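You operate a simulated robot arm through the tools that you are given. There is no shell and no other tool. Be economical: measure what you need, move in short steps, check, and stop when the job is done.

Carry out the task below with a simulated two-armed robot. There is one attempt and no reset: what you move stays moved.

TASK
Pick up the orange tag labelled "closed" from the top of the long steel shelf with one hand, pass it to the other hand and put it on the work shelf of the engine parts shelving.
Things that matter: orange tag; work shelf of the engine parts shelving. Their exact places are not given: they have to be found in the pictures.

Only the result counts: the job must be done as asked and must still hold three seconds after the hand-in. Knocking over, shifting, dropping, spilling or breaking anything else fails it.

THE ROBOT
Two 7-joint arms with two-finger parallel grippers on one trunk, on a base that drives. Base frame: it is fixed to the floor where the robot stands at the start and does not move with it; the origin is under the middle of the robot, x ahead of it, y to its left, z up; the surface under the hand at the start is at about z = 620. Lengths are in mm, angles in degrees, forces in N, time in s.
The left shoulder is at the start at [50, 161, 1098], the right one opposite. With the tool pointing down near the work surface each hand reaches from about 100 to 640 mm from the robot's upright axis, wherever it stands, measured 20 degrees to its own side. Places, roughly: work shelf of the engine parts shelving (111x25 cm [-3300, 580, 900]. Payload 3.43 kg a hand.
The TCP of each hand is the grasp point between the finger pads, 30 mm short of the fingertips. In the tool frame z runs along the fingers and y along their closing line. The gripper opens to 94 mm. The fingers are 28 mm wide and 10 mm thick; the gripper's body (50 by 96 mm) begins 55 mm behind the TCP.
Orientation is that of the tool frame in the base frame, as a unit quaternion [x, y, z, w]. With the fingers straight down and closing along the base's y, the tool's x points along the base's -x, its y along +y and its z along -z.

THE INTERFACE
- The arms move only by the tool apply_moves. It takes "left_rows", "right_rows" or both (then of equal length, played together; a hand with none holds still); each is a list of rows, each a list of 7 numbers: the turn, a rotation vector about the tool's x, y, z in units of 5 degrees (1.0 is 5 degrees), then the shift along the tool's x, y, z in units of 25 mm (1.0 is 25 mm), then the opening in per cent of the stroke, from 0 (shut) to 100 (fully open). In form: [[rx, ry, rz, tx, ty, tz, grip], ...]. A call has 1 to 20 rows; each row shifts and turns the commanded pose from where the row before left it, along the tool's axes as they then stand. A call with a number of a shift or a turn outside -1 to 1 is refused whole. A row lasts 0.2 s, in which the tool goes at most 50 mm and 8.6 degrees; a call with a longer step from one row to the next is refused whole, and so is a gripper value outside its range. Where a pose cannot be reached the arm comes as near as it can. A force on the tool above 40 N (or 10 N above the force at the start of the call, whichever is more), or a blocked arm, ends the call early, and 0.2 s more pass. Each finger travels about 45 mm/s and halts on what it meets, pressing with about 30 N; the grip force reading is that of the motor and also rises with nothing between the fingers. The clock runs only during rows and for 0.2 s after the last one: add rows that do not move to give the fingers time. The reply holds the time, the measured pose of the TCP, the force on the tool along the base axes, the opening and the grip force, in the units named above and with some noise, with the torque about the TCP (base axes, N m) and any sound that the robot's microphone picked up, and new pictures: "show" is both (left out), scene, wrist or none (wrist: the cameras of the hands that moved).
- Cameras (640 x 400 px; columns grow to the right, rows downward): "scene" is now at [102.1, 49.8, 1207.5]; the picture's right is [0.60, -0.80, 0.00], its down [-0.55, -0.41, -0.73] and it looks along [0.58, 0.44, -0.69] (base axes); focal length 251 px, centre (320, 200). "left" rides on the left gripper at [76, -14, -102] in its tool frame; the picture's right is [0.18, 0.98, 0.00], its down [-0.75, 0.14, -0.64] and it looks along [-0.63, 0.12, 0.77] (tool axes); focal length 243 px, centre (320, 200). "right" rides on the right gripper at [76, 14, -102] in its tool frame; the picture's right is [-0.18, 0.98, 0.00], its down [-0.75, -0.14, -0.64] and it looks along [-0.63, -0.12, 0.77] (tool axes); focal length 243 px, centre (320, 200).
- raise_lower(by): slides the trunk up (or, below 0, down) by that many mm; the arms and the scene camera ride with it, the base frame stays. It gives what a move gives, with no picture.
- drive_base(legs): drives the robot by 1 to 6 legs, each [ahead, left, turn to the left] in mm, mm and degrees, along the robot's own axes; the way and the turn of a leg run together, so that a leg with both is an arc; at most 1500 mm and 180 degrees a leg. The arms and the cameras ride along, it lands a little off, and it stops where it bumps. It gives what a move gives, and a new picture of the scene camera.
- head_to(pan, tilt): turns the head with the scene camera to pan (to the left, within 80 degrees either way) and tilt (down, from -29 to 69), counted from straight ahead of the robot. It gives what a move gives, and a new picture of the scene camera.
- pixel_to_xyz(camera, pixels): for up to 12 pixels [column, row] of the newest picture of that camera ("zoom" is the newest enlarged one), the place [x, y, z] in the base frame of the surface seen there, good to about 2 mm. No time passes.
- close_up(camera, box): a new picture of the part [left, top, right, bottom] of that camera's present view, enlarged. No time passes.
- finish_job(): hands the job in; it is judged then, once.

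Keep the steps short. Do not move on a guess: measure, check each grasp and each placing, and mend mistakes. In all there are 80 turns and 260 pictures (those below and enlarged ones count). Leave the grippers open and the arms clear of the work at the hand-in unless told otherwise, and finish with a single line.

The tools are called after "Request:" by a JSON object that holds its "name" and its "arguments". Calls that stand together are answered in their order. apply_moves: Moves the arms, as the interface text tells. Its arguments: {"type":"object","properties":{"left_rows":{"type":"array","items":{"type":"array","items":{"type":"number"}}},"right_rows":{"type":"array","items":{"type":"array","items":{"type":"number"}}},"show":{"type":"string","enum":["both","scene","wrist","none"]}},"required":[]} The other tools are called the same way: raise_lower (by) slides the trunk up or down; drive_base (legs) drives the base; head_to (pan, tilt) turns the head that bears the scene camera; pixel_to_xyz (camera, pixels) gives the place of the surface under pixels of a picture; close_up (camera, box) takes an enlarged picture of a part of a camera's view; finish_job () hands the job in.

At the start:

```text
t: 0.0
left_tool_pos: [285.2, 375.0, 850.0]
left_tcp_rot: [-0.001, 1.0, -0.001, 0.0]
left_ft_force: [-0.3, 0.1, 0.1]
left_torque: [0.0, -0.01, 0.01]
left_opening: 94.1
left_grip_force: 0.0
right_tool_pos: [445.5, 11.2, 861.1]
right_tcp_rot: [0.0, 1.0, 0.0, 0.0]
right_ft_force: [0.0, -0.3, 0.2]
right_torque: [0.03, 0.02, 0.02]
right_opening: 94.4
right_grip_force: 0.0
trunk travel left (down, up): [-125.0, 142.0]
robot x, y, heading: [2.7, -0.3, 0.1]
head pan, tilt: [37.2, 43.3]
```

scene: 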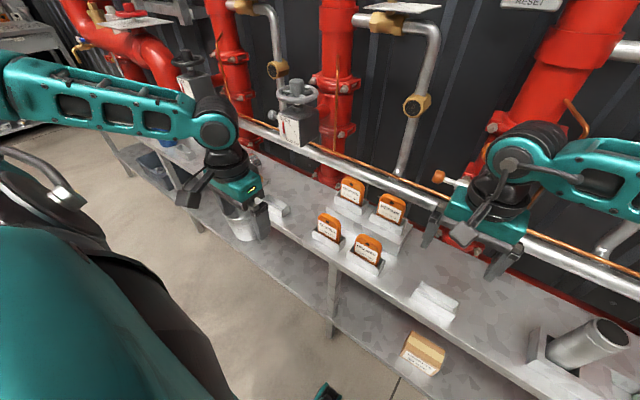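
right: 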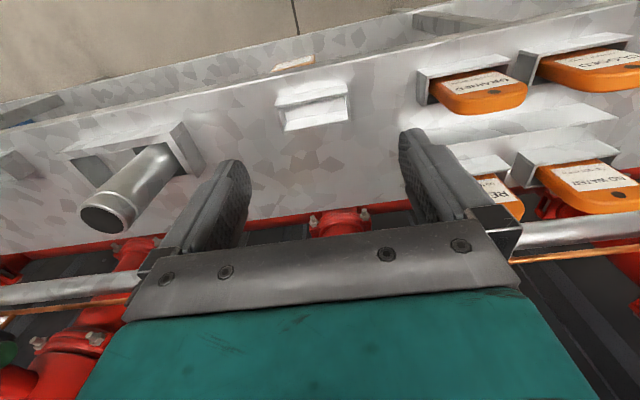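
left: 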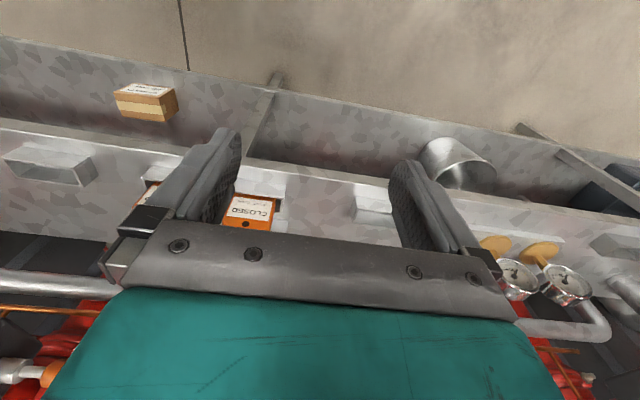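

I see four orange tags at about columns 310-410, rows 180-270 of the scene picture. I enlarge them to read the labels.

Request:
{"name": "close_up", "arguments": {"camera": "scene", "box": [290, 160, 430, 290]}}

Request:
{"name": "close_up", "arguments": {"camera": "left", "box": [120, 140, 340, 270]}}

Request:
{"name": "close_up", "arguments": {"camera": "right", "box": [400, 20, 640, 220]}}

```text
3.08 times, centred on (360, 225) of scene
```

zoom: 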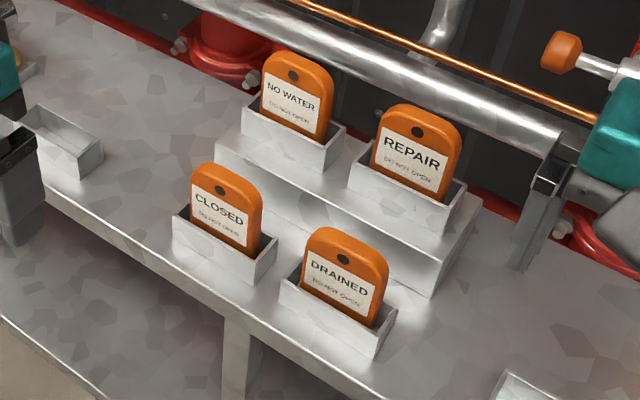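

```text
2.91 times, centred on (230, 205) of left
```

zoom: 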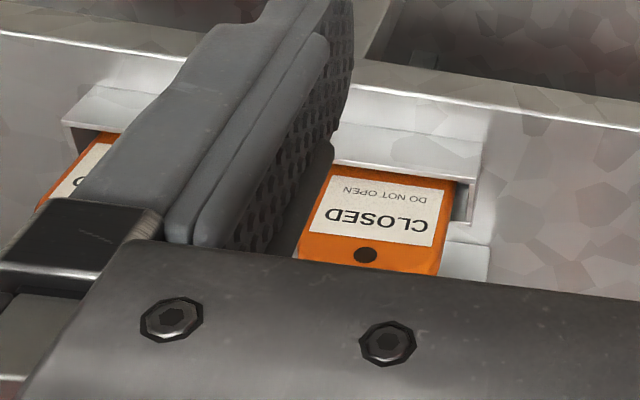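

```text
2.00 times, centred on (520, 120) of right
```

zoom: 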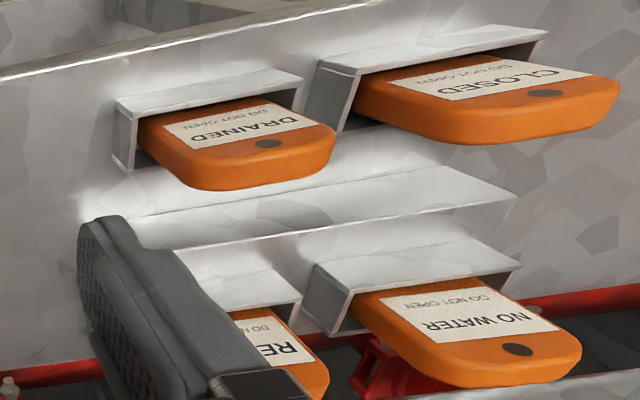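

The CLOSED tag is the front left one (scene about 329,228). I enlarge it for measuring.

Request:
{"name": "close_up", "arguments": {"camera": "scene", "box": [295, 195, 375, 265]}}

```text
5.71 times, centred on (335, 230) of scene
```

zoom: 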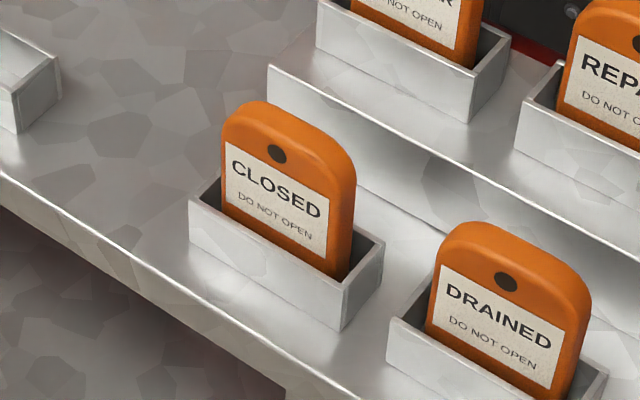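

Request:
{"name": "pixel_to_xyz", "arguments": {"camera": "zoom", "pixels": [[228, 130], [342, 165], [285, 130], [310, 130], [228, 200], [328, 270], [188, 197], [342, 330], [384, 243], [100, 150], [440, 180], [290, 112]]}}

Request:
{"name": "head_to", "arguments": {"pan": 80, "tilt": 25}}

Request:
{"name": "head_to", "arguments": {"pan": -80, "tilt": 25}}

```text
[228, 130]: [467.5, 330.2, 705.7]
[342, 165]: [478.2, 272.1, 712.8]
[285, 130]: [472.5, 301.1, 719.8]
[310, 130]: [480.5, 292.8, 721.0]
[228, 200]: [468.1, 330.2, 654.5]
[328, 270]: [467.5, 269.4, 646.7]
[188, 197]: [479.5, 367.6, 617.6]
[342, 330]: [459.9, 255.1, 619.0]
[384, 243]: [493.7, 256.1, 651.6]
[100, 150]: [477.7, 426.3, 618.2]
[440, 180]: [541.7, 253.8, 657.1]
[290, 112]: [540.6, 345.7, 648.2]
```

```text
t: 1.1
left_tool_pos: [286.2, 375.8, 851.0]
left_tcp_rot: [0.0, 1.0, 0.0, 0.0]
left_ft_force: [-0.7, -0.1, 0.3]
left_torque: [0.0, 0.01, 0.01]
left_opening: 94.1
left_grip_force: 0.1
right_tool_pos: [445.7, 11.7, 860.4]
right_tcp_rot: [0.001, 1.0, 0.0, 0.0]
right_ft_force: [0.1, 0.6, -0.2]
right_torque: [0.02, 0.01, -0.02]
right_opening: 93.9
right_grip_force: 0.1
trunk travel left (down, up): [-125.0, 142.0]
robot x, y, heading: [0.2, -1.2, -0.2]
head pan, tilt: [80.0, 25.0]
```

scene: 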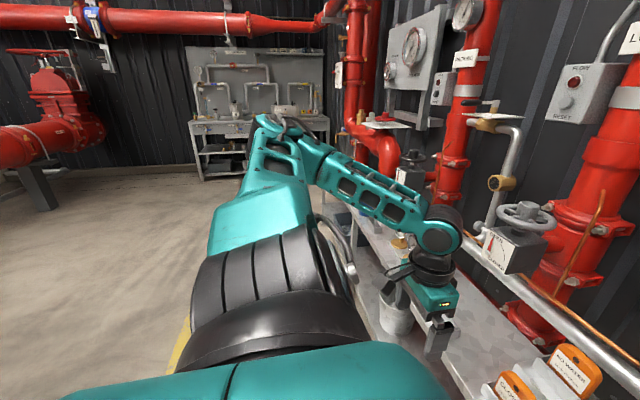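

```text
t: 3.6
left_tool_pos: [285.3, 374.7, 849.3]
left_tcp_rot: [0.0, 1.0, 0.0, 0.0]
left_ft_force: [0.4, -0.4, 0.3]
left_torque: [0.01, 0.01, 0.04]
left_opening: 93.8
left_grip_force: 0.1
right_tool_pos: [444.9, 13.0, 859.5]
right_tcp_rot: [0.0, 1.0, 0.0, 0.0]
right_ft_force: [-0.2, 0.3, 0.2]
right_torque: [-0.07, 0.02, -0.02]
right_opening: 93.9
right_grip_force: 0.1
trunk travel left (down, up): [-125.0, 142.0]
robot x, y, heading: [0.6, 1.0, 0.1]
head pan, tilt: [-80.0, 25.0]
```

scene: 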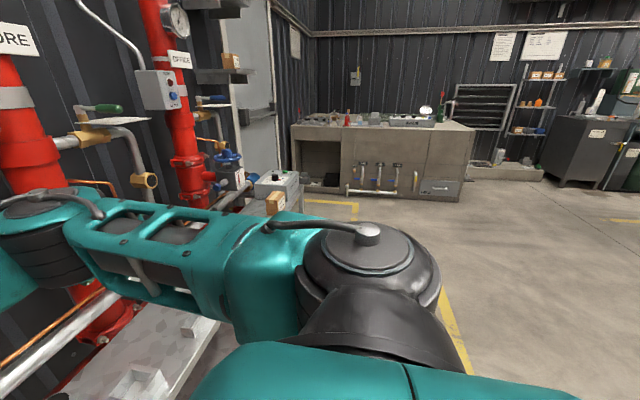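

The tag is about x 467–483, y 269–330, top z 721, in a holder with its rim at about z 652. I turn the head back and turn the left hand 90° about its axis so it will close along x, backing the right hand off upward a little later.

Request:
{"name": "head_to", "arguments": {"pan": 37, "tilt": 43}}

Request:
{"name": "apply_moves", "arguments": {"left_rows": [[0, 0, 1, 0, 0, 0, 60], [0, 0, 1, 0, 0, 0, 60], [0, 0, 1, 0, 0, 0, 60], [0, 0, 1, 0, 0, 0, 60], [0, 0, 1, 0, 0, 0, 60], [0, 0, 1, 0, 0, 0, 60], [0, 0, 1, 0, 0, 0, 60], [0, 0, 1, 0, 0, 0, 60], [0, 0, 1, 0, 0, 0, 60], [0, 0, 1, 0, 0, 0, 60], [0, 0, 1, 0, 0, 0, 60], [0, 0, 1, 0, 0, 0, 60], [0, 0, 1, 0, 0, 0, 60], [0, 0, 1, 0, 0, 0, 60], [0, 0, 1, 0, 0, 0, 60], [0, 0, 1, 0, 0, 0, 60], [0, 0, 1, 0, 0, 0, 60], [0, 0, 1, 0, 0, 0, 60]]}}

```text
t: 5.5
left_tool_pos: [284.1, 374.2, 850.2]
left_tcp_rot: [0.0, 1.0, 0.001, 0.0]
left_ft_force: [-0.2, 0.1, 0.6]
left_torque: [-0.01, -0.01, 0.03]
left_opening: 94.1
left_grip_force: 0.0
right_tool_pos: [444.9, 13.1, 860.0]
right_tcp_rot: [0.0, 1.0, 0.001, 0.0]
right_ft_force: [-0.1, 0.5, 0.1]
right_torque: [-0.01, -0.01, 0.0]
right_opening: 94.1
right_grip_force: 0.1
trunk travel left (down, up): [-125.0, 142.0]
robot x, y, heading: [-1.2, 1.7, -0.2]
head pan, tilt: [37.0, 43.0]
```

scene: 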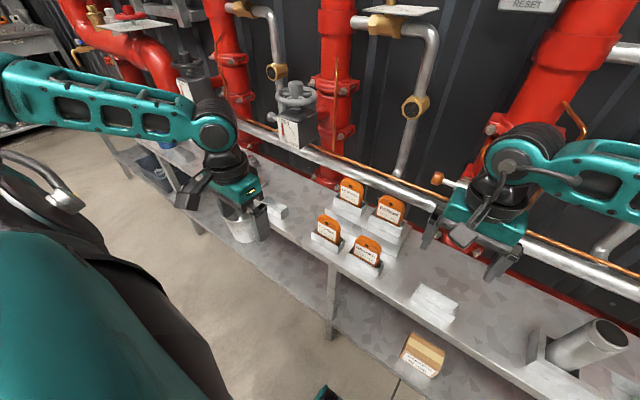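

```text
t: 9.3
left_tool_pos: [285.5, 374.8, 849.7]
left_tcp_rot: [0.708, 0.706, 0.0, 0.0]
left_ft_force: [0.0, 0.1, 0.4]
left_torque: [0.0, -0.01, -0.01]
left_opening: 56.6
left_grip_force: 0.0
right_tool_pos: [445.4, 12.1, 861.1]
right_tcp_rot: [-0.001, 1.0, -0.001, 0.001]
right_ft_force: [1.2, 0.5, 0.2]
right_torque: [0.02, -0.02, -0.01]
right_opening: 94.2
right_grip_force: 0.0
trunk travel left (down, up): [-125.0, 142.0]
robot x, y, heading: [1.3, -3.4, 0.2]
head pan, tilt: [37.0, 43.0]
```

scene: 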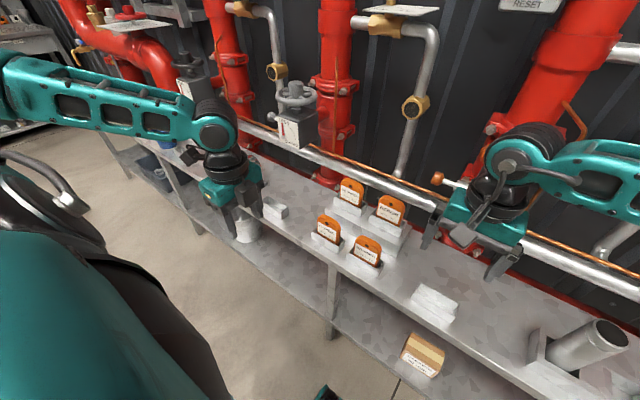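
left: 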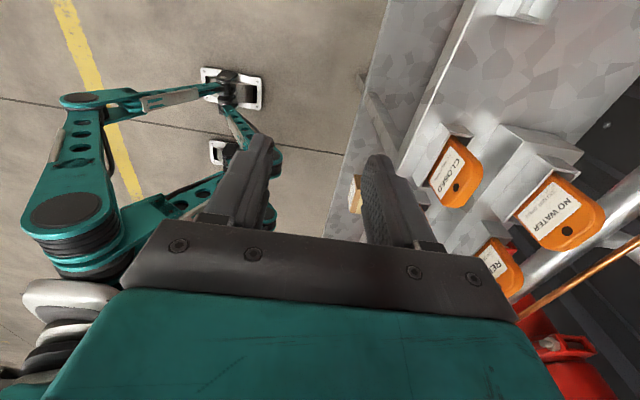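

The left tool now closes along base x. I measure tag thickness in the left view and the pipe and valve nearby.

Request:
{"name": "close_up", "arguments": {"camera": "left", "box": [410, 110, 530, 220]}}

Request:
{"name": "pixel_to_xyz", "arguments": {"camera": "scene", "pixels": [[290, 135], [296, 92], [350, 186], [391, 200], [380, 175], [325, 135], [415, 105], [405, 150]]}}

```text
3.64 times, centred on (470, 165) of left
```

zoom: 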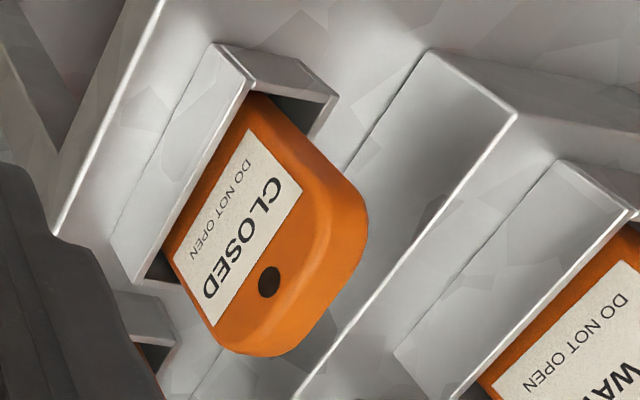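

```text
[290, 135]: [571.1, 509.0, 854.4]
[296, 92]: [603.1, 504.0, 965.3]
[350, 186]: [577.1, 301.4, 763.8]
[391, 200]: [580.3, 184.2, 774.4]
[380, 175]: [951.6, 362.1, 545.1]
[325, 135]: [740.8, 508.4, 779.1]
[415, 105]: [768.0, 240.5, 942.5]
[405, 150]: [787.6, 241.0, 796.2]
```

Request:
{"name": "pixel_to_xyz", "arguments": {"camera": "zoom", "pixels": [[250, 95], [335, 98], [135, 280], [325, 210], [355, 195], [270, 335], [295, 340], [340, 280], [245, 75], [220, 350], [300, 290], [355, 250]]}}

```text
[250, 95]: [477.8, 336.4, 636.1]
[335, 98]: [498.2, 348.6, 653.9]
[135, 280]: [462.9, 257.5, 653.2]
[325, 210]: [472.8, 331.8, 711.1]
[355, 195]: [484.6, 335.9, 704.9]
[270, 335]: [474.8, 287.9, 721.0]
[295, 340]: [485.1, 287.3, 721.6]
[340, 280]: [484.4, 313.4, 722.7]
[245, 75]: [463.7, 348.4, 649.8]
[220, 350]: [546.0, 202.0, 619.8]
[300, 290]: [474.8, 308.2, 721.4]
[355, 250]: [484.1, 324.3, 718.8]
```

Tag centre is about (478, 302), top z 722. I move the left hand level at z 850 to above it.

Request:
{"name": "apply_moves", "arguments": {"left_rows": [[0, 0, 0, -0.364, 0.9625, 0, 60], [0, 0, 0, -0.364, 0.9625, 0, 60], [0, 0, 0, -0.364, 0.9625, 0, 60], [0, 0, 0, -0.364, 0.9625, 0, 60], [0, 0, 0, -0.364, 0.9625, 0, 60], [0, 0, 0, -0.364, 0.9625, 0, 60], [0, 0, 0, -0.364, 0.9625, 0, 60], [0, 0, 0, -0.364, 0.9625, 0, 60], [0, 0, 0, 0, 0, 0, 60]]}}

```text
t: 11.3
left_tool_pos: [479.1, 302.0, 849.6]
left_tcp_rot: [0.707, 0.707, 0.0, 0.0]
left_ft_force: [-0.4, -0.9, 0.3]
left_torque: [-0.01, -0.01, -0.04]
left_opening: 56.4
left_grip_force: 0.1
right_tool_pos: [445.4, 13.3, 859.6]
right_tcp_rot: [0.0, 1.0, 0.0, 0.0]
right_ft_force: [-0.4, 0.0, -0.1]
right_torque: [0.01, -0.01, 0.01]
right_opening: 93.9
right_grip_force: 0.0
trunk travel left (down, up): [-125.0, 142.0]
robot x, y, heading: [-0.1, -0.5, -0.1]
head pan, tilt: [37.0, 43.0]
```

scene: 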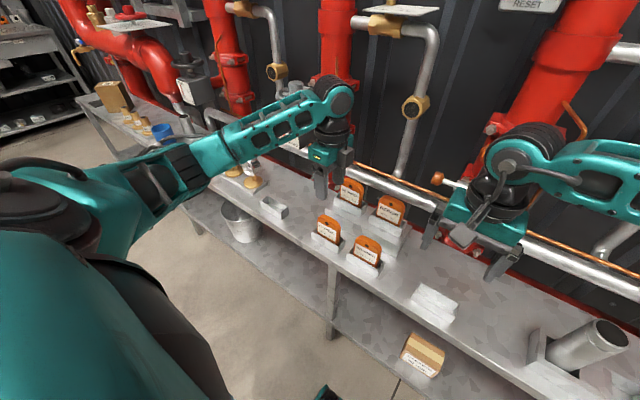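
left: 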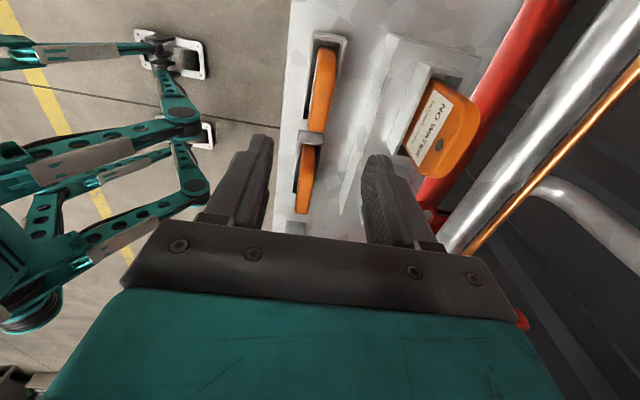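

Looking along -y, the tag between the fingers should be the CLOSED one. I verify by measuring.

Request:
{"name": "pixel_to_xyz", "arguments": {"camera": "left", "pixels": [[301, 185], [316, 165], [308, 205], [312, 148], [312, 185], [330, 90], [418, 115], [300, 165]]}}

Request:
{"name": "close_up", "arguments": {"camera": "left", "box": [230, 20, 470, 240]}}

```text
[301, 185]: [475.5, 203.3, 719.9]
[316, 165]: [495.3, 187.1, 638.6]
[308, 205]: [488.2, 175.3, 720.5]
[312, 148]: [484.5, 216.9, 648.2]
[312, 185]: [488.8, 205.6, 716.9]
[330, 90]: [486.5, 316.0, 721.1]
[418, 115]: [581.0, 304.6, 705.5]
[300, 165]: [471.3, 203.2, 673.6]
```

```text
1.82 times, centred on (350, 130) of left
```

zoom: 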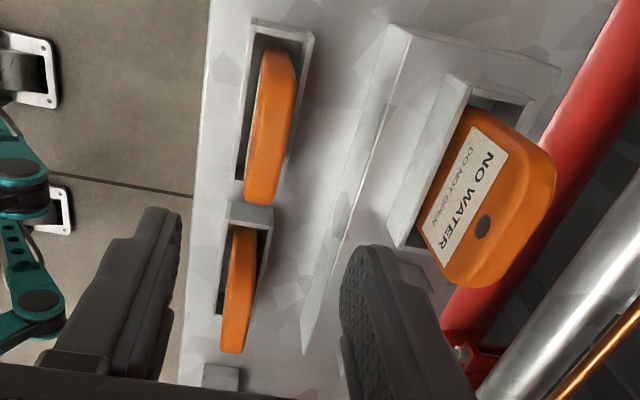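

The upper tag in the view (x≈478, y≈302) is CLOSED, just under the TCP; the lower one is DRAINED. I descend 142 mm, straight down.

Request:
{"name": "apply_moves", "arguments": {"left_rows": [[0, 0, 0, 0, 0, 0.95, 60], [0, 0, 0, 0, 0, 0.95, 60], [0, 0, 0, 0, 0, 0.95, 60], [0, 0, 0, 0, 0, 0.95, 60], [0, 0, 0, 0, 0, 0.95, 60], [0, 0, 0, 0, 0, 0.95, 60], [0, 0, 0, 0, 0, 0, 60]]}}

```text
t: 12.9
left_tool_pos: [477.4, 301.8, 706.6]
left_tcp_rot: [0.706, 0.708, 0.0, 0.0]
left_ft_force: [-1.6, -0.1, -0.2]
left_torque: [-0.05, 0.0, 0.01]
left_opening: 56.7
left_grip_force: 0.1
right_tool_pos: [446.5, 12.5, 859.1]
right_tcp_rot: [0.0, 1.0, -0.001, 0.0]
right_ft_force: [0.3, 0.4, 0.0]
right_torque: [-0.03, 0.0, 0.01]
right_opening: 94.1
right_grip_force: 0.1
trunk travel left (down, up): [-125.0, 142.0]
robot x, y, heading: [1.5, -2.3, 0.1]
head pan, tilt: [37.0, 43.0]
```

scene: 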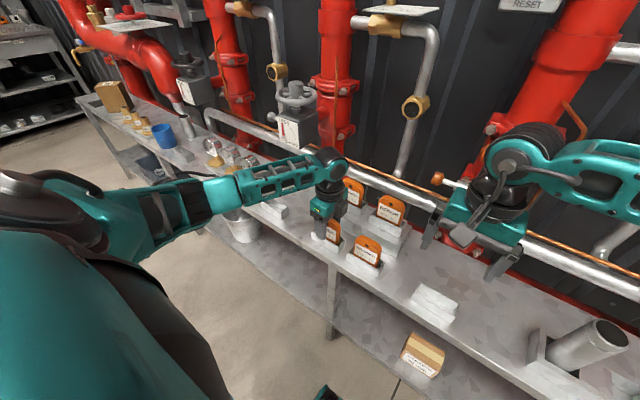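
left: 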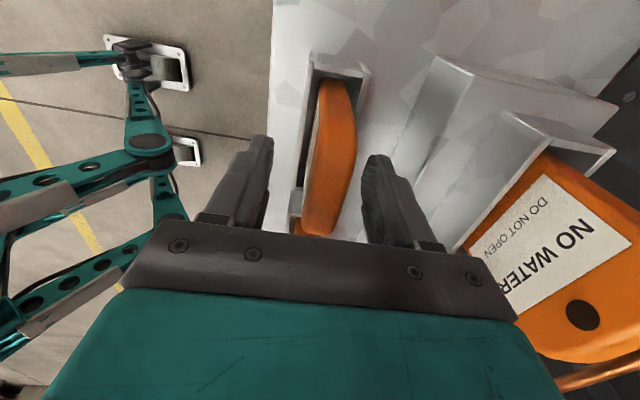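

The tag stands between the open fingers, centred. I close on it.

Request:
{"name": "apply_moves", "arguments": {"left_rows": [[0, 0, 0, 0, 0, 0, 40], [0, 0, 0, 0, 0, 0, 25], [0, 0, 0, 0, 0, 0, 10], [0, 0, 0, 0, 0, 0, 0], [0, 0, 0, 0, 0, 0, 0], [0, 0, 0, 0, 0, 0, 0]], "show": "wrist"}}

```text
t: 14.3
left_tool_pos: [478.0, 301.1, 708.0]
left_tcp_rot: [0.707, 0.707, 0.0, 0.0]
left_ft_force: [0.1, -0.2, -0.5]
left_torque: [-0.04, 0.0, 0.02]
left_opening: 22.0
left_grip_force: 30.6
right_tool_pos: [444.6, 11.8, 859.4]
right_tcp_rot: [0.0, 1.0, 0.0, 0.001]
right_ft_force: [0.2, 0.1, -0.4]
right_torque: [-0.02, 0.01, -0.02]
right_opening: 93.9
right_grip_force: 0.1
trunk travel left (down, up): [-125.0, 142.0]
robot x, y, heading: [-1.4, -3.2, 0.0]
head pan, tilt: [37.0, 43.0]
```

left: 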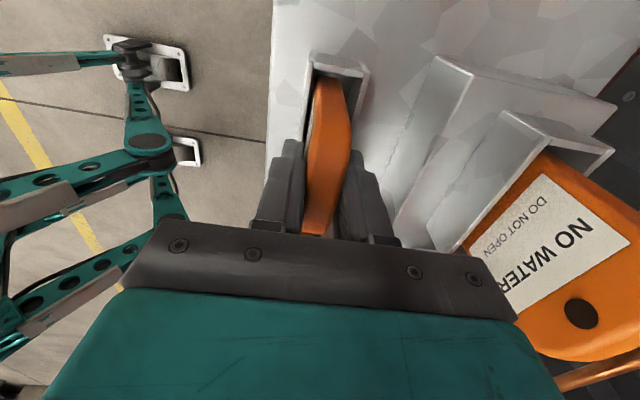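

Gripped at 22 mm with 31 N. I lift slowly straight up 150 mm.

Request:
{"name": "apply_moves", "arguments": {"left_rows": [[0, 0, 0, 0, 0, -0.4, 0], [0, 0, 0, 0, 0, -0.6, 0], [0, 0, 0, 0, 0, -1, 0], [0, 0, 0, 0, 0, -1, 0], [0, 0, 0, 0, 0, -1, 0], [0, 0, 0, 0, 0, -1, 0], [0, 0, 0, 0, 0, -1, 0], [0, 0, 0, 0, 0, 0, 0]]}}

```text
t: 16.1
left_tool_pos: [476.6, 302.7, 857.7]
left_tcp_rot: [0.707, 0.707, -0.001, 0.0]
left_ft_force: [0.9, 0.4, -0.6]
left_torque: [0.01, 0.0, 0.01]
left_opening: 22.2
left_grip_force: 30.1
right_tool_pos: [444.1, 11.7, 859.2]
right_tcp_rot: [0.0, 1.0, 0.0, 0.001]
right_ft_force: [0.4, 0.4, 0.6]
right_torque: [-0.01, -0.01, 0.01]
right_opening: 94.1
right_grip_force: 0.0
trunk travel left (down, up): [-125.0, 142.0]
robot x, y, heading: [-2.3, -1.9, 0.0]
head pan, tilt: [37.0, 43.0]
```

scene: 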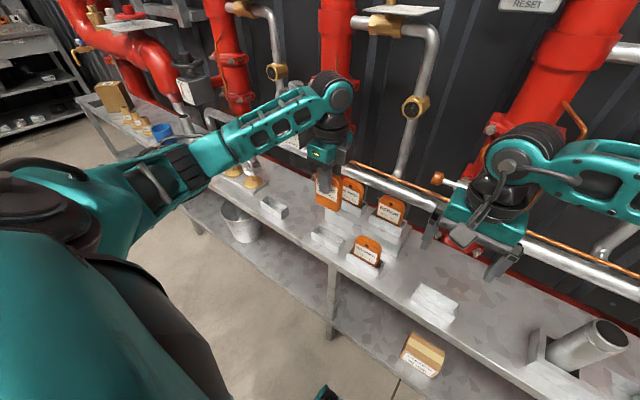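
left: 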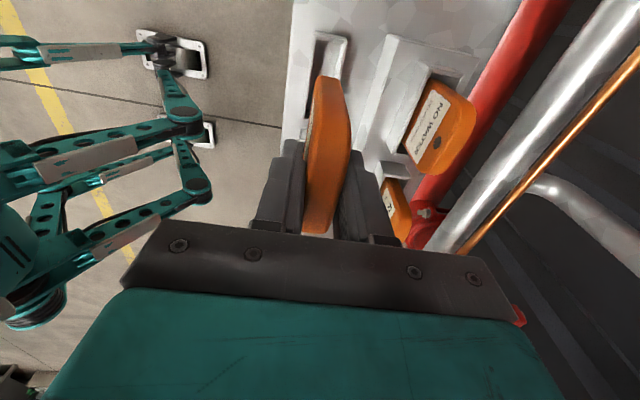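

The tag is out of its holder. I back the robot away 500 mm from the shelf for room (floor behind looked clear in the pan views).

Request:
{"name": "drive_base", "arguments": {"legs": [[-500, 0, 0]]}}

```text
t: 19.1
left_tool_pos: [-27.3, 303.4, 857.8]
left_tcp_rot: [0.706, 0.709, 0.0, 0.0]
left_ft_force: [-0.4, -0.2, -1.2]
left_torque: [-0.01, 0.0, 0.03]
left_opening: 22.1
left_grip_force: 30.2
right_tool_pos: [-58.6, 13.8, 859.6]
right_tcp_rot: [-0.001, 1.0, 0.0, 0.0]
right_ft_force: [-0.8, 0.0, -0.4]
right_torque: [0.03, -0.04, 0.02]
right_opening: 94.0
right_grip_force: 0.0
trunk travel left (down, up): [-125.0, 142.0]
robot x, y, heading: [-504.4, 0.1, 0.2]
head pan, tilt: [37.0, 43.0]
```

scene: 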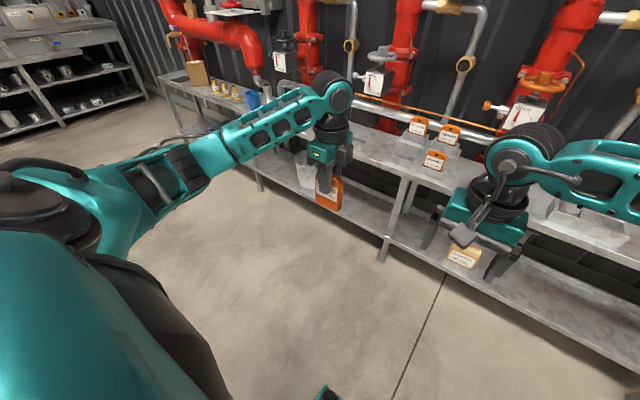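

Tag still held. Now I turn the right hand: 90° about its axis first, then 90° to point at +y, in two calls, watching.

Request:
{"name": "apply_moves", "arguments": {"right_rows": [[0, 0, 1, 0, 0, 0, 80], [0, 0, 1, 0, 0, 0, 80], [0, 0, 1, 0, 0, 0, 80], [0, 0, 1, 0, 0, 0, 80], [0, 0, 1, 0, 0, 0, 80], [0, 0, 1, 0, 0, 0, 80], [0, 0, 1, 0, 0, 0, 80], [0, 0, 1, 0, 0, 0, 80], [0, 0, 1, 0, 0, 0, 80], [0, 0, 1, 0, 0, 0, 80], [0, 0, 1, 0, 0, 0, 80], [0, 0, 1, 0, 0, 0, 80], [0, 0, 1, 0, 0, 0, 80], [0, 0, 1, 0, 0, 0, 80], [0, 0, 1, 0, 0, 0, 80], [0, 0, 1, 0, 0, 0, 80], [0, 0, 1, 0, 0, 0, 80], [0, 0, 1, 0, 0, 0, 80]], "show": "scene"}}

Request:
{"name": "apply_moves", "arguments": {"right_rows": [[0, 1, 0, 0, 0, 0, 80], [0, 1, 0, 0, 0, 0, 80], [0, 1, 0, 0, 0, 0, 80], [0, 1, 0, 0, 0, 0, 80], [0, 1, 0, 0, 0, 0, 80], [0, 1, 0, 0, 0, 0, 80], [0, 1, 0, 0, 0, 0, 80], [0, 1, 0, 0, 0, 0, 80], [0, 1, 0, 0, 0, 0, 80], [0, 0, 0, 0, 0, 0, 80]], "show": "both"}}

```text
t: 22.9
left_tool_pos: [-26.4, 304.1, 856.5]
left_tcp_rot: [0.706, 0.708, 0.0, 0.001]
left_ft_force: [0.5, -0.3, -0.6]
left_torque: [-0.01, -0.01, -0.04]
left_opening: 22.0
left_grip_force: 29.6
right_tool_pos: [-59.0, 11.4, 860.4]
right_tcp_rot: [0.707, 0.708, 0.0, 0.0]
right_ft_force: [0.5, 0.1, -0.5]
right_torque: [0.01, -0.04, 0.0]
right_opening: 75.2
right_grip_force: 0.1
trunk travel left (down, up): [-125.0, 142.0]
robot x, y, heading: [-506.7, -0.5, 0.3]
head pan, tilt: [37.0, 43.0]
```

scene: 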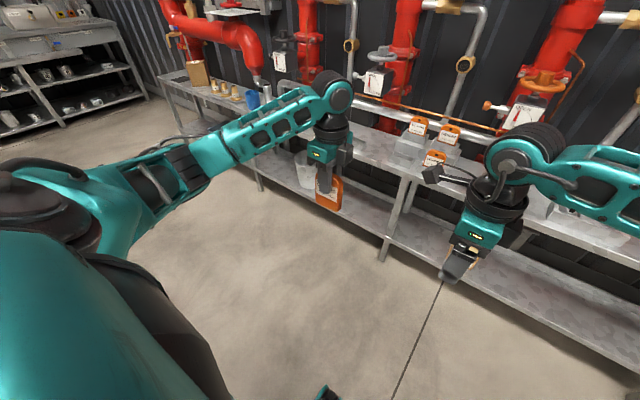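

```text
t: 25.1
left_tool_pos: [-25.9, 303.9, 856.6]
left_tcp_rot: [0.706, 0.708, 0.0, -0.001]
left_ft_force: [-0.6, 0.3, -1.0]
left_torque: [-0.01, -0.01, 0.02]
left_opening: 22.1
left_grip_force: 29.6
right_tool_pos: [-57.2, 12.2, 860.5]
right_tcp_rot: [0.652, 0.653, 0.271, -0.272]
right_ft_force: [0.5, 0.0, 0.1]
right_torque: [0.0, 0.03, 0.0]
right_opening: 75.4
right_grip_force: 0.1
trunk travel left (down, up): [-125.0, 142.0]
robot x, y, heading: [-501.0, -2.2, 0.2]
head pan, tilt: [37.0, 43.0]
```

scene: 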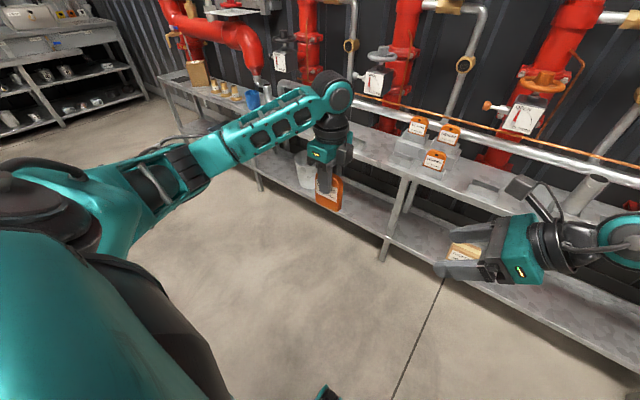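
right: 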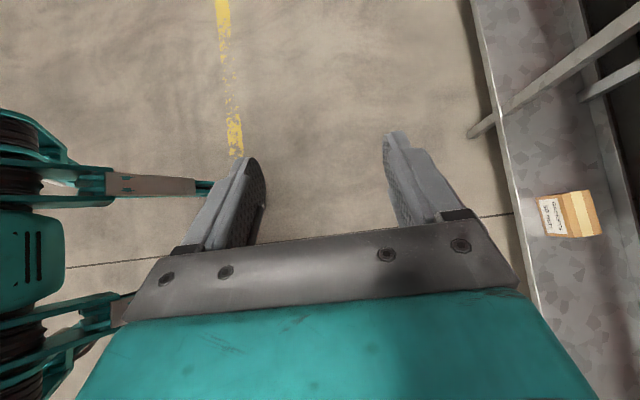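

The turn works. I finish the other 45°, then measure the tag's bottom.

Request:
{"name": "apply_moves", "arguments": {"right_rows": [[0, 1, 0, 0, 0, 0, 80], [0, 1, 0, 0, 0, 0, 80], [0, 1, 0, 0, 0, 0, 80], [0, 1, 0, 0, 0, 0, 80], [0, 1, 0, 0, 0, 0, 80], [0, 1, 0, 0, 0, 0, 80], [0, 1, 0, 0, 0, 0, 80], [0, 1, 0, 0, 0, 0, 80], [0, 1, 0, 0, 0, 0, 80], [0, 0, 0, 0, 0, 0, 80]], "show": "both"}}

Request:
{"name": "close_up", "arguments": {"camera": "scene", "box": [290, 140, 370, 220]}}

```text
t: 27.3
left_tool_pos: [-27.4, 303.6, 857.9]
left_tcp_rot: [0.706, 0.708, 0.001, 0.001]
left_ft_force: [0.0, 0.1, -1.8]
left_torque: [-0.01, 0.01, -0.02]
left_opening: 21.8
left_grip_force: 30.2
right_tool_pos: [-58.0, 10.7, 861.0]
right_tcp_rot: [-0.499, -0.5, -0.5, 0.501]
right_ft_force: [0.7, -0.1, 0.4]
right_torque: [0.02, 0.06, -0.03]
right_opening: 75.1
right_grip_force: 0.0
trunk travel left (down, up): [-125.0, 142.0]
robot x, y, heading: [-501.9, 0.3, 0.1]
head pan, tilt: [37.0, 43.0]
```

scene: 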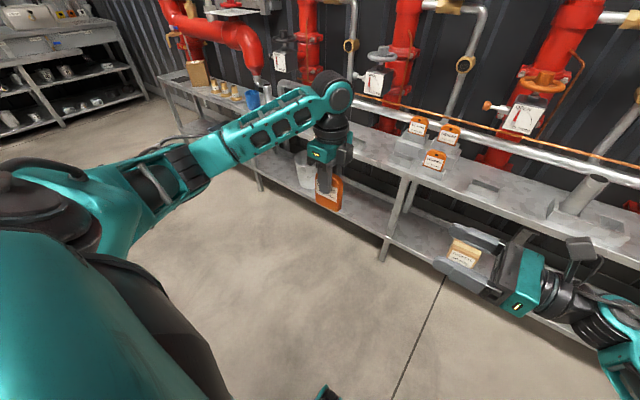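
right: 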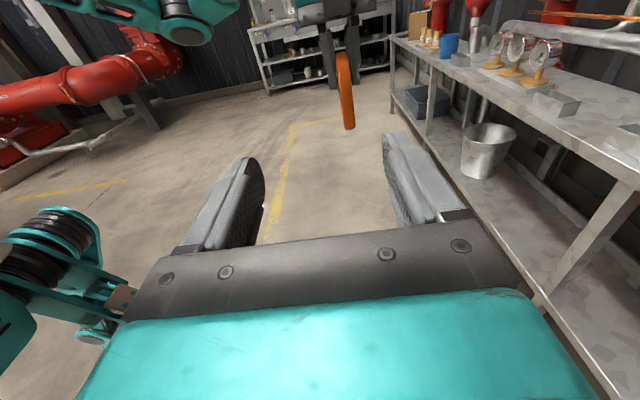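

```text
5.00 times, centred on (330, 180) of scene
```

zoom: 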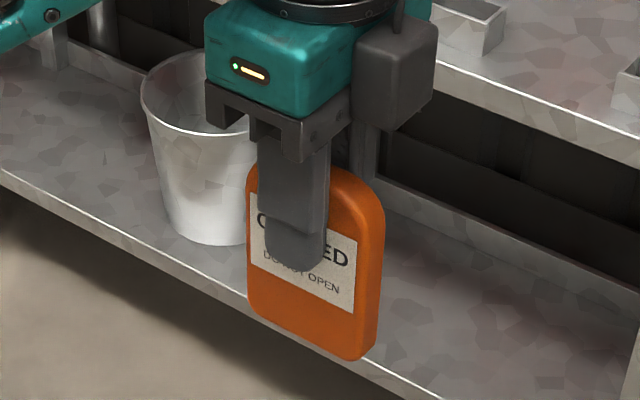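

Request:
{"name": "pixel_to_xyz", "arguments": {"camera": "zoom", "pixels": [[255, 305], [340, 350], [370, 350], [375, 300], [300, 325], [270, 270], [295, 262], [375, 220]]}}

Request:
{"name": "pixel_to_xyz", "arguments": {"camera": "right", "pixels": [[348, 128], [343, 100], [352, 100], [343, 60]]}}

```text
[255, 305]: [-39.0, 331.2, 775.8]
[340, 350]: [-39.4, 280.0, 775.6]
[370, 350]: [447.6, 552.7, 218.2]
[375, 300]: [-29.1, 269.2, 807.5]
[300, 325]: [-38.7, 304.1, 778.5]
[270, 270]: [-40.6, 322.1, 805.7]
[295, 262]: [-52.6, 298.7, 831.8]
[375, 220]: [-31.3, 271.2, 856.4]
```

```text
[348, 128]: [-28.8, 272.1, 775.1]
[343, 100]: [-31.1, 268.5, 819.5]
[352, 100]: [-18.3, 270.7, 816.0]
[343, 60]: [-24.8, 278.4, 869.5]
```

Tag centre x ≈ -28, bottom z ≈ 772, left fingertips at z ≈ 827. I bring the right hand to x -28, z 797, then forward to y ≈ 200 and check.

Request:
{"name": "apply_moves", "arguments": {"right_rows": [[0, 0, 0, -0.64, 0.3, 0, 80], [0, 0, 0, -0.64, 0.3, 0, 80], [0, 0, 0, -0.64, 0.3, 0, 80], [0, 0, 0, -0.64, 0.3, 0, 80], [0, 0, 0, 0, 0, 1, 80], [0, 0, 0, 0, 0, 1, 80], [0, 0, 0, 0, 0, 1, 80], [0, 0, 0, 0, 0, 1, 80], [0, 0, 0, 0, 0, 1, 80], [0, 0, 0, 0, 0, 1, 80], [0, 0, 0, 0, 0, 1, 80], [0, 0, 0, 0, 0, 0.6, 80], [0, 0, 0, 0, 0, 0, 80]]}}

```text
t: 30.1
left_tool_pos: [-26.7, 303.2, 857.5]
left_tcp_rot: [0.706, 0.708, 0.0, 0.0]
left_ft_force: [0.1, 0.0, -0.4]
left_torque: [-0.03, 0.02, 0.01]
left_opening: 22.0
left_grip_force: 30.0
right_tool_pos: [-28.4, 202.3, 793.8]
right_tcp_rot: [-0.5, -0.501, -0.499, 0.501]
right_ft_force: [-1.0, 0.0, -0.2]
right_torque: [0.0, -0.01, 0.0]
right_opening: 75.1
right_grip_force: 0.0
trunk travel left (down, up): [-125.0, 142.0]
robot x, y, heading: [-502.2, 0.7, -0.0]
head pan, tilt: [37.0, 43.0]
```

scene: 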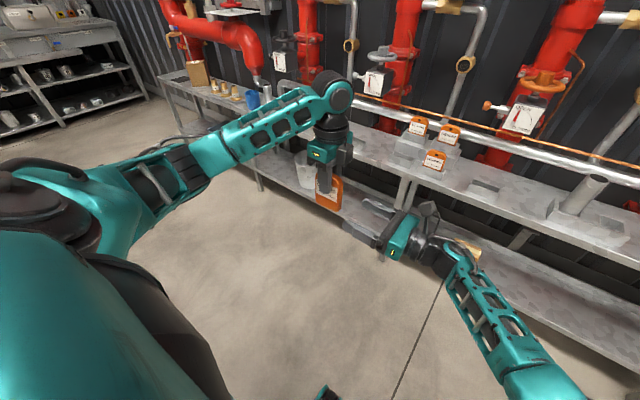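
right: 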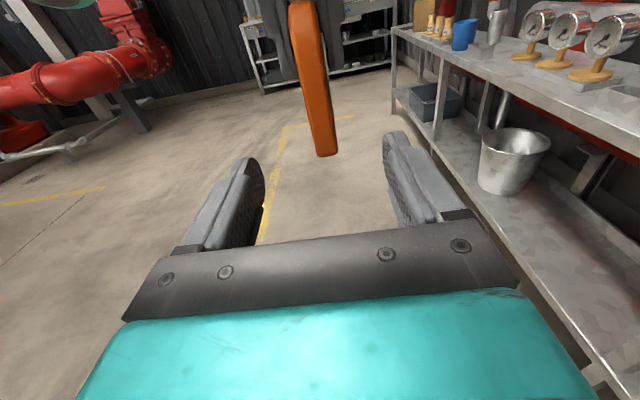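

Lined up: the tag's lower end lies between the fingers. I go forward 88 mm.

Request:
{"name": "apply_moves", "arguments": {"right_rows": [[0, 0, 0, 0, 0, 0.9, 80], [0, 0, 0, 0, 0, 0.9, 80], [0, 0, 0, 0, 0, 0.9, 80], [0, 0, 0, 0, 0, 0.8, 80], [0, 0, 0, 0, 0, 0, 80]]}}

Request:
{"name": "close_up", "arguments": {"camera": "scene", "box": [290, 130, 410, 230]}}

```text
t: 31.3
left_tool_pos: [-26.7, 303.1, 857.5]
left_tcp_rot: [0.706, 0.708, 0.0, 0.0]
left_ft_force: [0.0, 0.4, -0.7]
left_torque: [-0.01, -0.02, 0.0]
left_opening: 21.9
left_grip_force: 29.6
right_tool_pos: [-41.7, 269.2, 804.1]
right_tcp_rot: [0.499, 0.501, 0.499, -0.501]
right_ft_force: [0.1, -0.1, -0.3]
right_torque: [0.02, -0.02, -0.01]
right_opening: 75.4
right_grip_force: 0.1
right hand out of reach, approached as far as the arm can: row 3, 4
trunk travel left (down, up): [-125.0, 142.0]
robot x, y, heading: [-502.7, 0.8, 0.1]
head pan, tilt: [37.0, 43.0]
```

scene: 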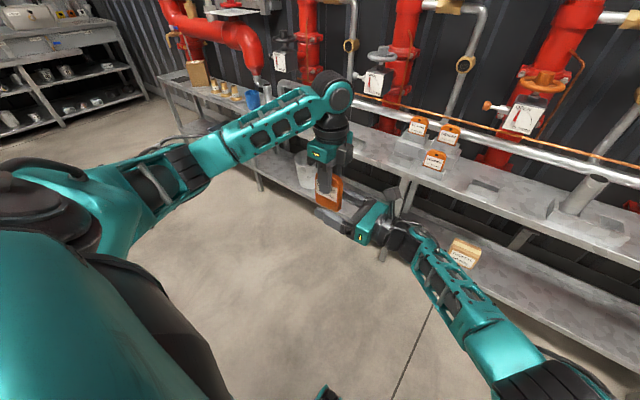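
right: 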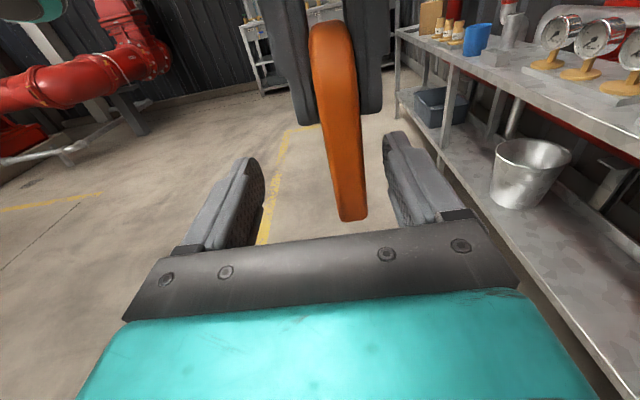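

```text
4.00 times, centred on (350, 180) of scene
```

zoom: 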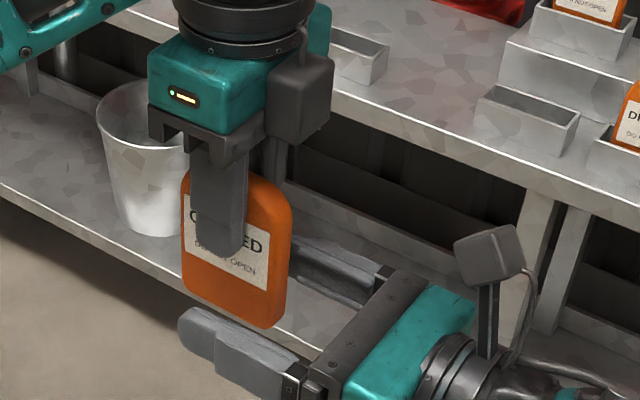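

The right arm ran out of reach (opening not yet around the tag properly). I back it off 85 mm, and then bring the left hand closer to the middle of the robot instead.

Request:
{"name": "apply_moves", "arguments": {"right_rows": [[0, 0, 0, 0, 0, -1, 80], [0, 0, 0, 0, 0, -1, 80], [0, 0, 0, 0, 0, -1, 80], [0, 0, 0, 0, 0, -1, 80], [0, 0, 0, 0, 0, -1, 80], [0, 0, 0, 0, 0, -1, 80], [0, 0, 0, 0, -0.8, -1, 80], [0, 0, 0, 0, -0.8, 0, 80], [0, 0, 0, 0, -0.8, 0, 80], [0, 0, 0, 0, -0.8, 0, 80], [0, 0, 0, 0, 0, 0, 80]], "show": "none"}}

Request:
{"name": "apply_moves", "arguments": {"left_rows": [[0, 0, 0, -0.8, -0.8, 0, 0], [0, 0, 0, -0.8, -0.8, 0, 0], [0, 0, 0, -0.8, -0.8, 0, 0], [0, 0, 0, -0.8, -0.8, 0, 0], [0, 0, 0, 0, 0, 0, 0]], "show": "scene"}}

```text
t: 33.7
left_tool_pos: [-26.0, 303.8, 856.9]
left_tcp_rot: [0.706, 0.708, -0.001, 0.0]
left_ft_force: [-0.2, 0.4, -0.9]
left_torque: [-0.01, -0.01, 0.01]
left_opening: 21.9
left_grip_force: 30.0
right_tool_pos: [-122.3, 95.2, 805.5]
right_tcp_rot: [-0.499, -0.501, -0.499, 0.501]
right_ft_force: [-0.1, 0.0, -0.5]
right_torque: [-0.01, 0.01, 0.02]
right_opening: 75.2
right_grip_force: 0.1
trunk travel left (down, up): [-125.0, 142.0]
robot x, y, heading: [-503.7, -0.4, 0.2]
head pan, tilt: [37.0, 43.0]
```

```text
t: 34.9
left_tool_pos: [-107.4, 223.8, 855.2]
left_tcp_rot: [0.706, 0.709, 0.0, 0.0]
left_ft_force: [0.2, 0.2, 0.2]
left_torque: [-0.02, -0.05, -0.02]
left_opening: 22.1
left_grip_force: 29.6
right_tool_pos: [-123.0, 93.3, 805.7]
right_tcp_rot: [0.499, 0.501, 0.499, -0.501]
right_ft_force: [0.2, -0.4, -1.5]
right_torque: [-0.02, 0.05, -0.02]
right_opening: 75.3
right_grip_force: 0.1
trunk travel left (down, up): [-125.0, 142.0]
robot x, y, heading: [-503.4, -0.4, 0.3]
head pan, tilt: [37.0, 43.0]
```

scene: 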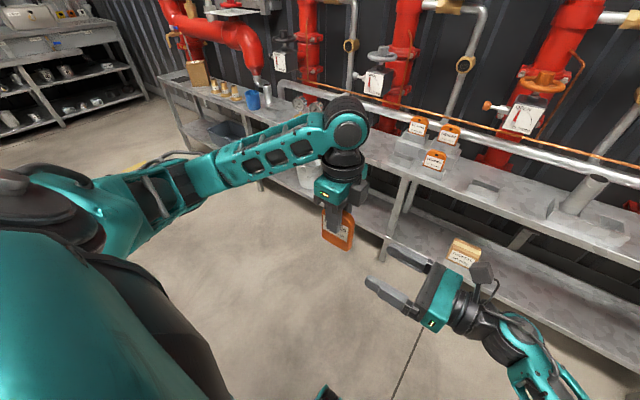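

Tag now at about (-108, 223). I align the right hand (+15 x, -11 z) and go forward 116 mm.

Request:
{"name": "apply_moves", "arguments": {"right_rows": [[0, 0, 0, -0.44, 0.6, 0, 80], [0, 0, 0, 0, 0, 0.8, 80], [0, 0, 0, 0, 0, 0.8, 80], [0, 0, 0, 0, 0, 0.8, 80], [0, 0, 0, 0, 0, 0.8, 80], [0, 0, 0, 0, 0, 0.8, 80], [0, 0, 0, 0, 0, 0.66, 80], [0, 0, 0, 0, 0, 0, 80]]}}

Request:
{"name": "close_up", "arguments": {"camera": "scene", "box": [300, 160, 420, 260]}}

```text
t: 36.7
left_tool_pos: [-106.9, 223.2, 855.0]
left_tcp_rot: [0.706, 0.708, 0.001, -0.001]
left_ft_force: [-0.8, 0.2, -0.8]
left_torque: [0.02, 0.01, 0.04]
left_opening: 22.0
left_grip_force: 29.5
right_tool_pos: [-105.5, 210.7, 793.9]
right_tcp_rot: [-0.499, -0.501, -0.499, 0.501]
right_ft_force: [-0.7, 0.0, -0.1]
right_torque: [-0.04, 0.01, 0.01]
right_opening: 75.2
right_grip_force: 0.1
trunk travel left (down, up): [-125.0, 142.0]
robot x, y, heading: [-502.7, -3.8, 0.2]
head pan, tilt: [37.0, 43.0]
```

scene: 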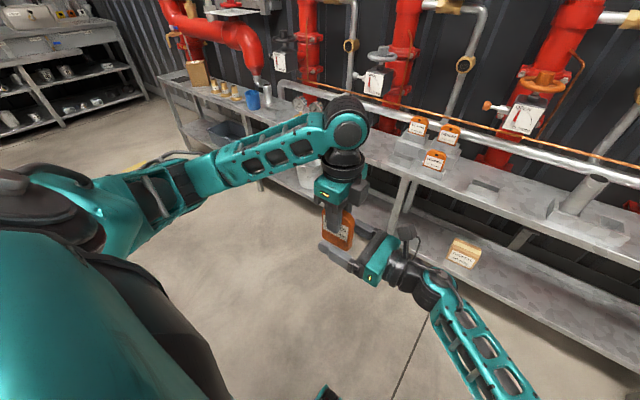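
right: 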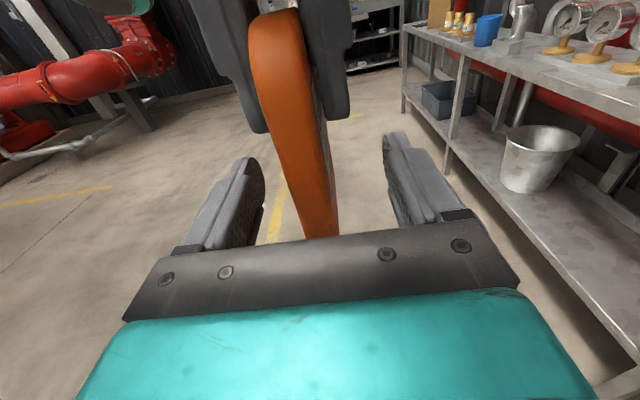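

```text
4.00 times, centred on (360, 210) of scene
```

zoom: 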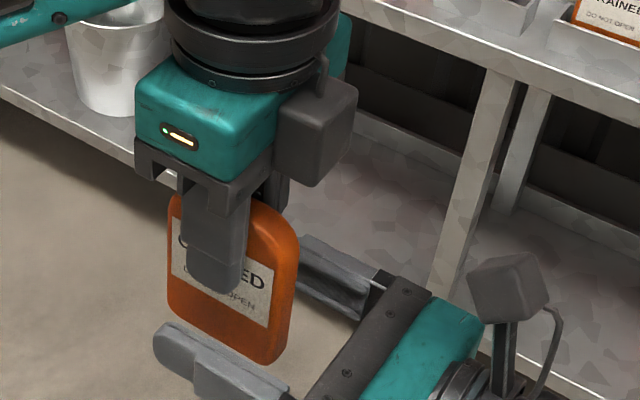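

The lower part of the tag is between the right fingers. I close the right hand.

Request:
{"name": "apply_moves", "arguments": {"right_rows": [[0, 0, 0, 0, 0, 0, 60], [0, 0, 0, 0, 0, 0, 40], [0, 0, 0, 0, 0, 0, 20], [0, 0, 0, 0, 0, 0, 0], [0, 0, 0, 0, 0, 0, 0], [0, 0, 0, 0, 0, 0, 0], [0, 0, 0, 0, 0, 0, 0], [0, 0, 0, 0, 0, 0, 0]]}}

Request:
{"name": "close_up", "arguments": {"camera": "scene", "box": [300, 160, 420, 260]}}

```text
t: 38.5
left_tool_pos: [-106.4, 224.1, 854.7]
left_tcp_rot: [0.706, 0.708, 0.001, 0.001]
left_ft_force: [12.2, 3.1, -2.6]
left_torque: [0.09, -0.22, 0.12]
left_opening: 21.9
left_grip_force: 30.4
right_tool_pos: [-106.0, 210.1, 793.8]
right_tcp_rot: [-0.499, -0.501, -0.499, 0.501]
right_ft_force: [-12.5, -3.5, 1.8]
right_torque: [0.13, -0.55, 0.01]
right_opening: 22.0
right_grip_force: 30.2
trunk travel left (down, up): [-125.0, 142.0]
robot x, y, heading: [-504.4, 1.3, 0.0]
head pan, tilt: [37.0, 43.0]
```

scene: 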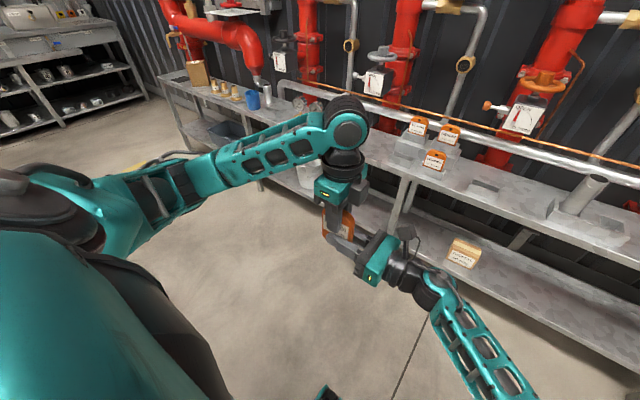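
right: 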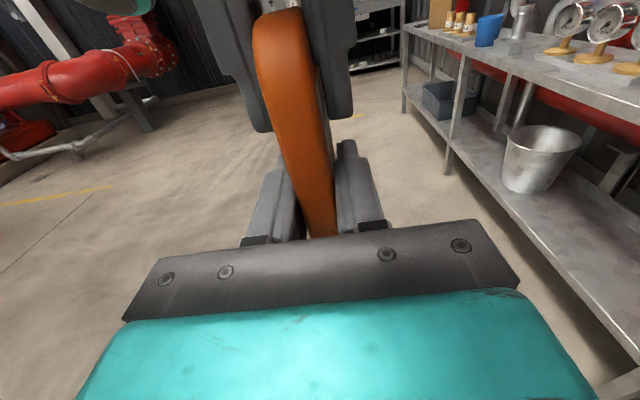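

```text
4.00 times, centred on (360, 210) of scene
```

zoom: 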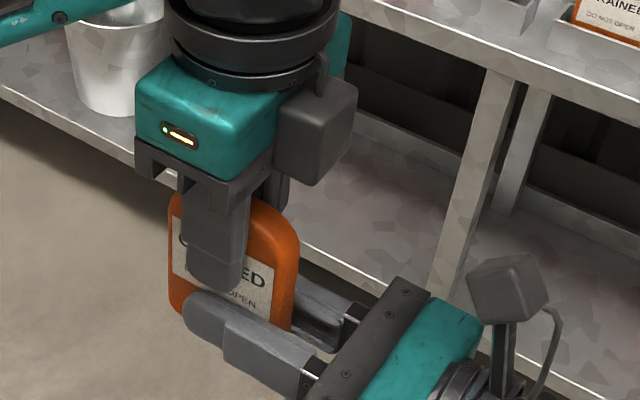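

Both hands hold the tag (right 22 mm, 30 N). I open the left hand only a little so it slides free, then raise it.

Request:
{"name": "apply_moves", "arguments": {"left_rows": [[0, 0, 0, 0, 0, 0, 40], [0, 0, 0, 0, 0, 0, 50], [0, 0, 0, 0, 0, 0, 60], [0, 0, 0, 0, 0, 0, 60], [0, 0, 0, 0, 0, 0, 60], [0, 0, 0, 0, 0, -0.6, 60], [0, 0, 0, 0, 0, -1, 60], [0, 0, 0, 0, 0, -1, 60], [0, 0, 0, 0, 0, -1, 60], [0, 0, 0, 0, 0, -1, 60]]}}

```text
t: 40.7
left_tool_pos: [-106.4, 221.6, 971.4]
left_tcp_rot: [0.707, 0.708, -0.001, -0.001]
left_ft_force: [-0.3, 0.0, -0.3]
left_torque: [0.01, -0.01, 0.01]
left_opening: 56.5
left_grip_force: 0.0
right_tool_pos: [-105.4, 209.3, 793.5]
right_tcp_rot: [-0.499, -0.501, -0.499, 0.501]
right_ft_force: [-0.5, 0.1, -0.1]
right_torque: [-0.05, -0.03, -0.02]
right_opening: 22.1
right_grip_force: 29.8
trunk travel left (down, up): [-125.0, 142.0]
robot x, y, heading: [-500.0, 0.2, -0.2]
head pan, tilt: [37.0, 43.0]
```

scene: 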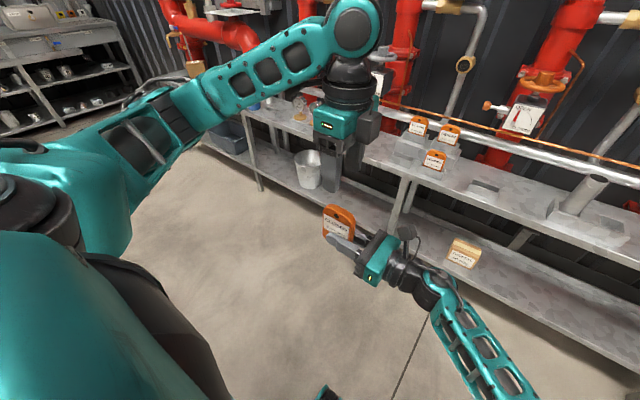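
left: 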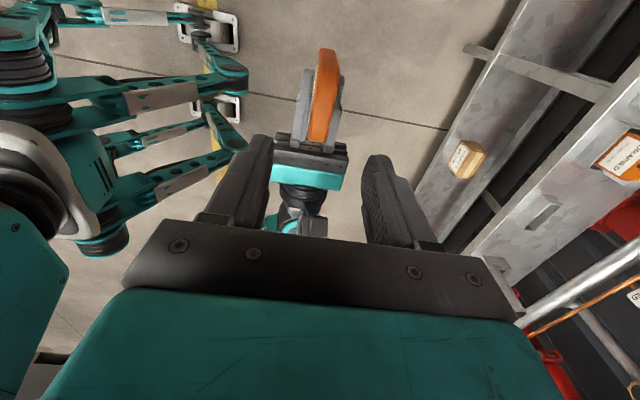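

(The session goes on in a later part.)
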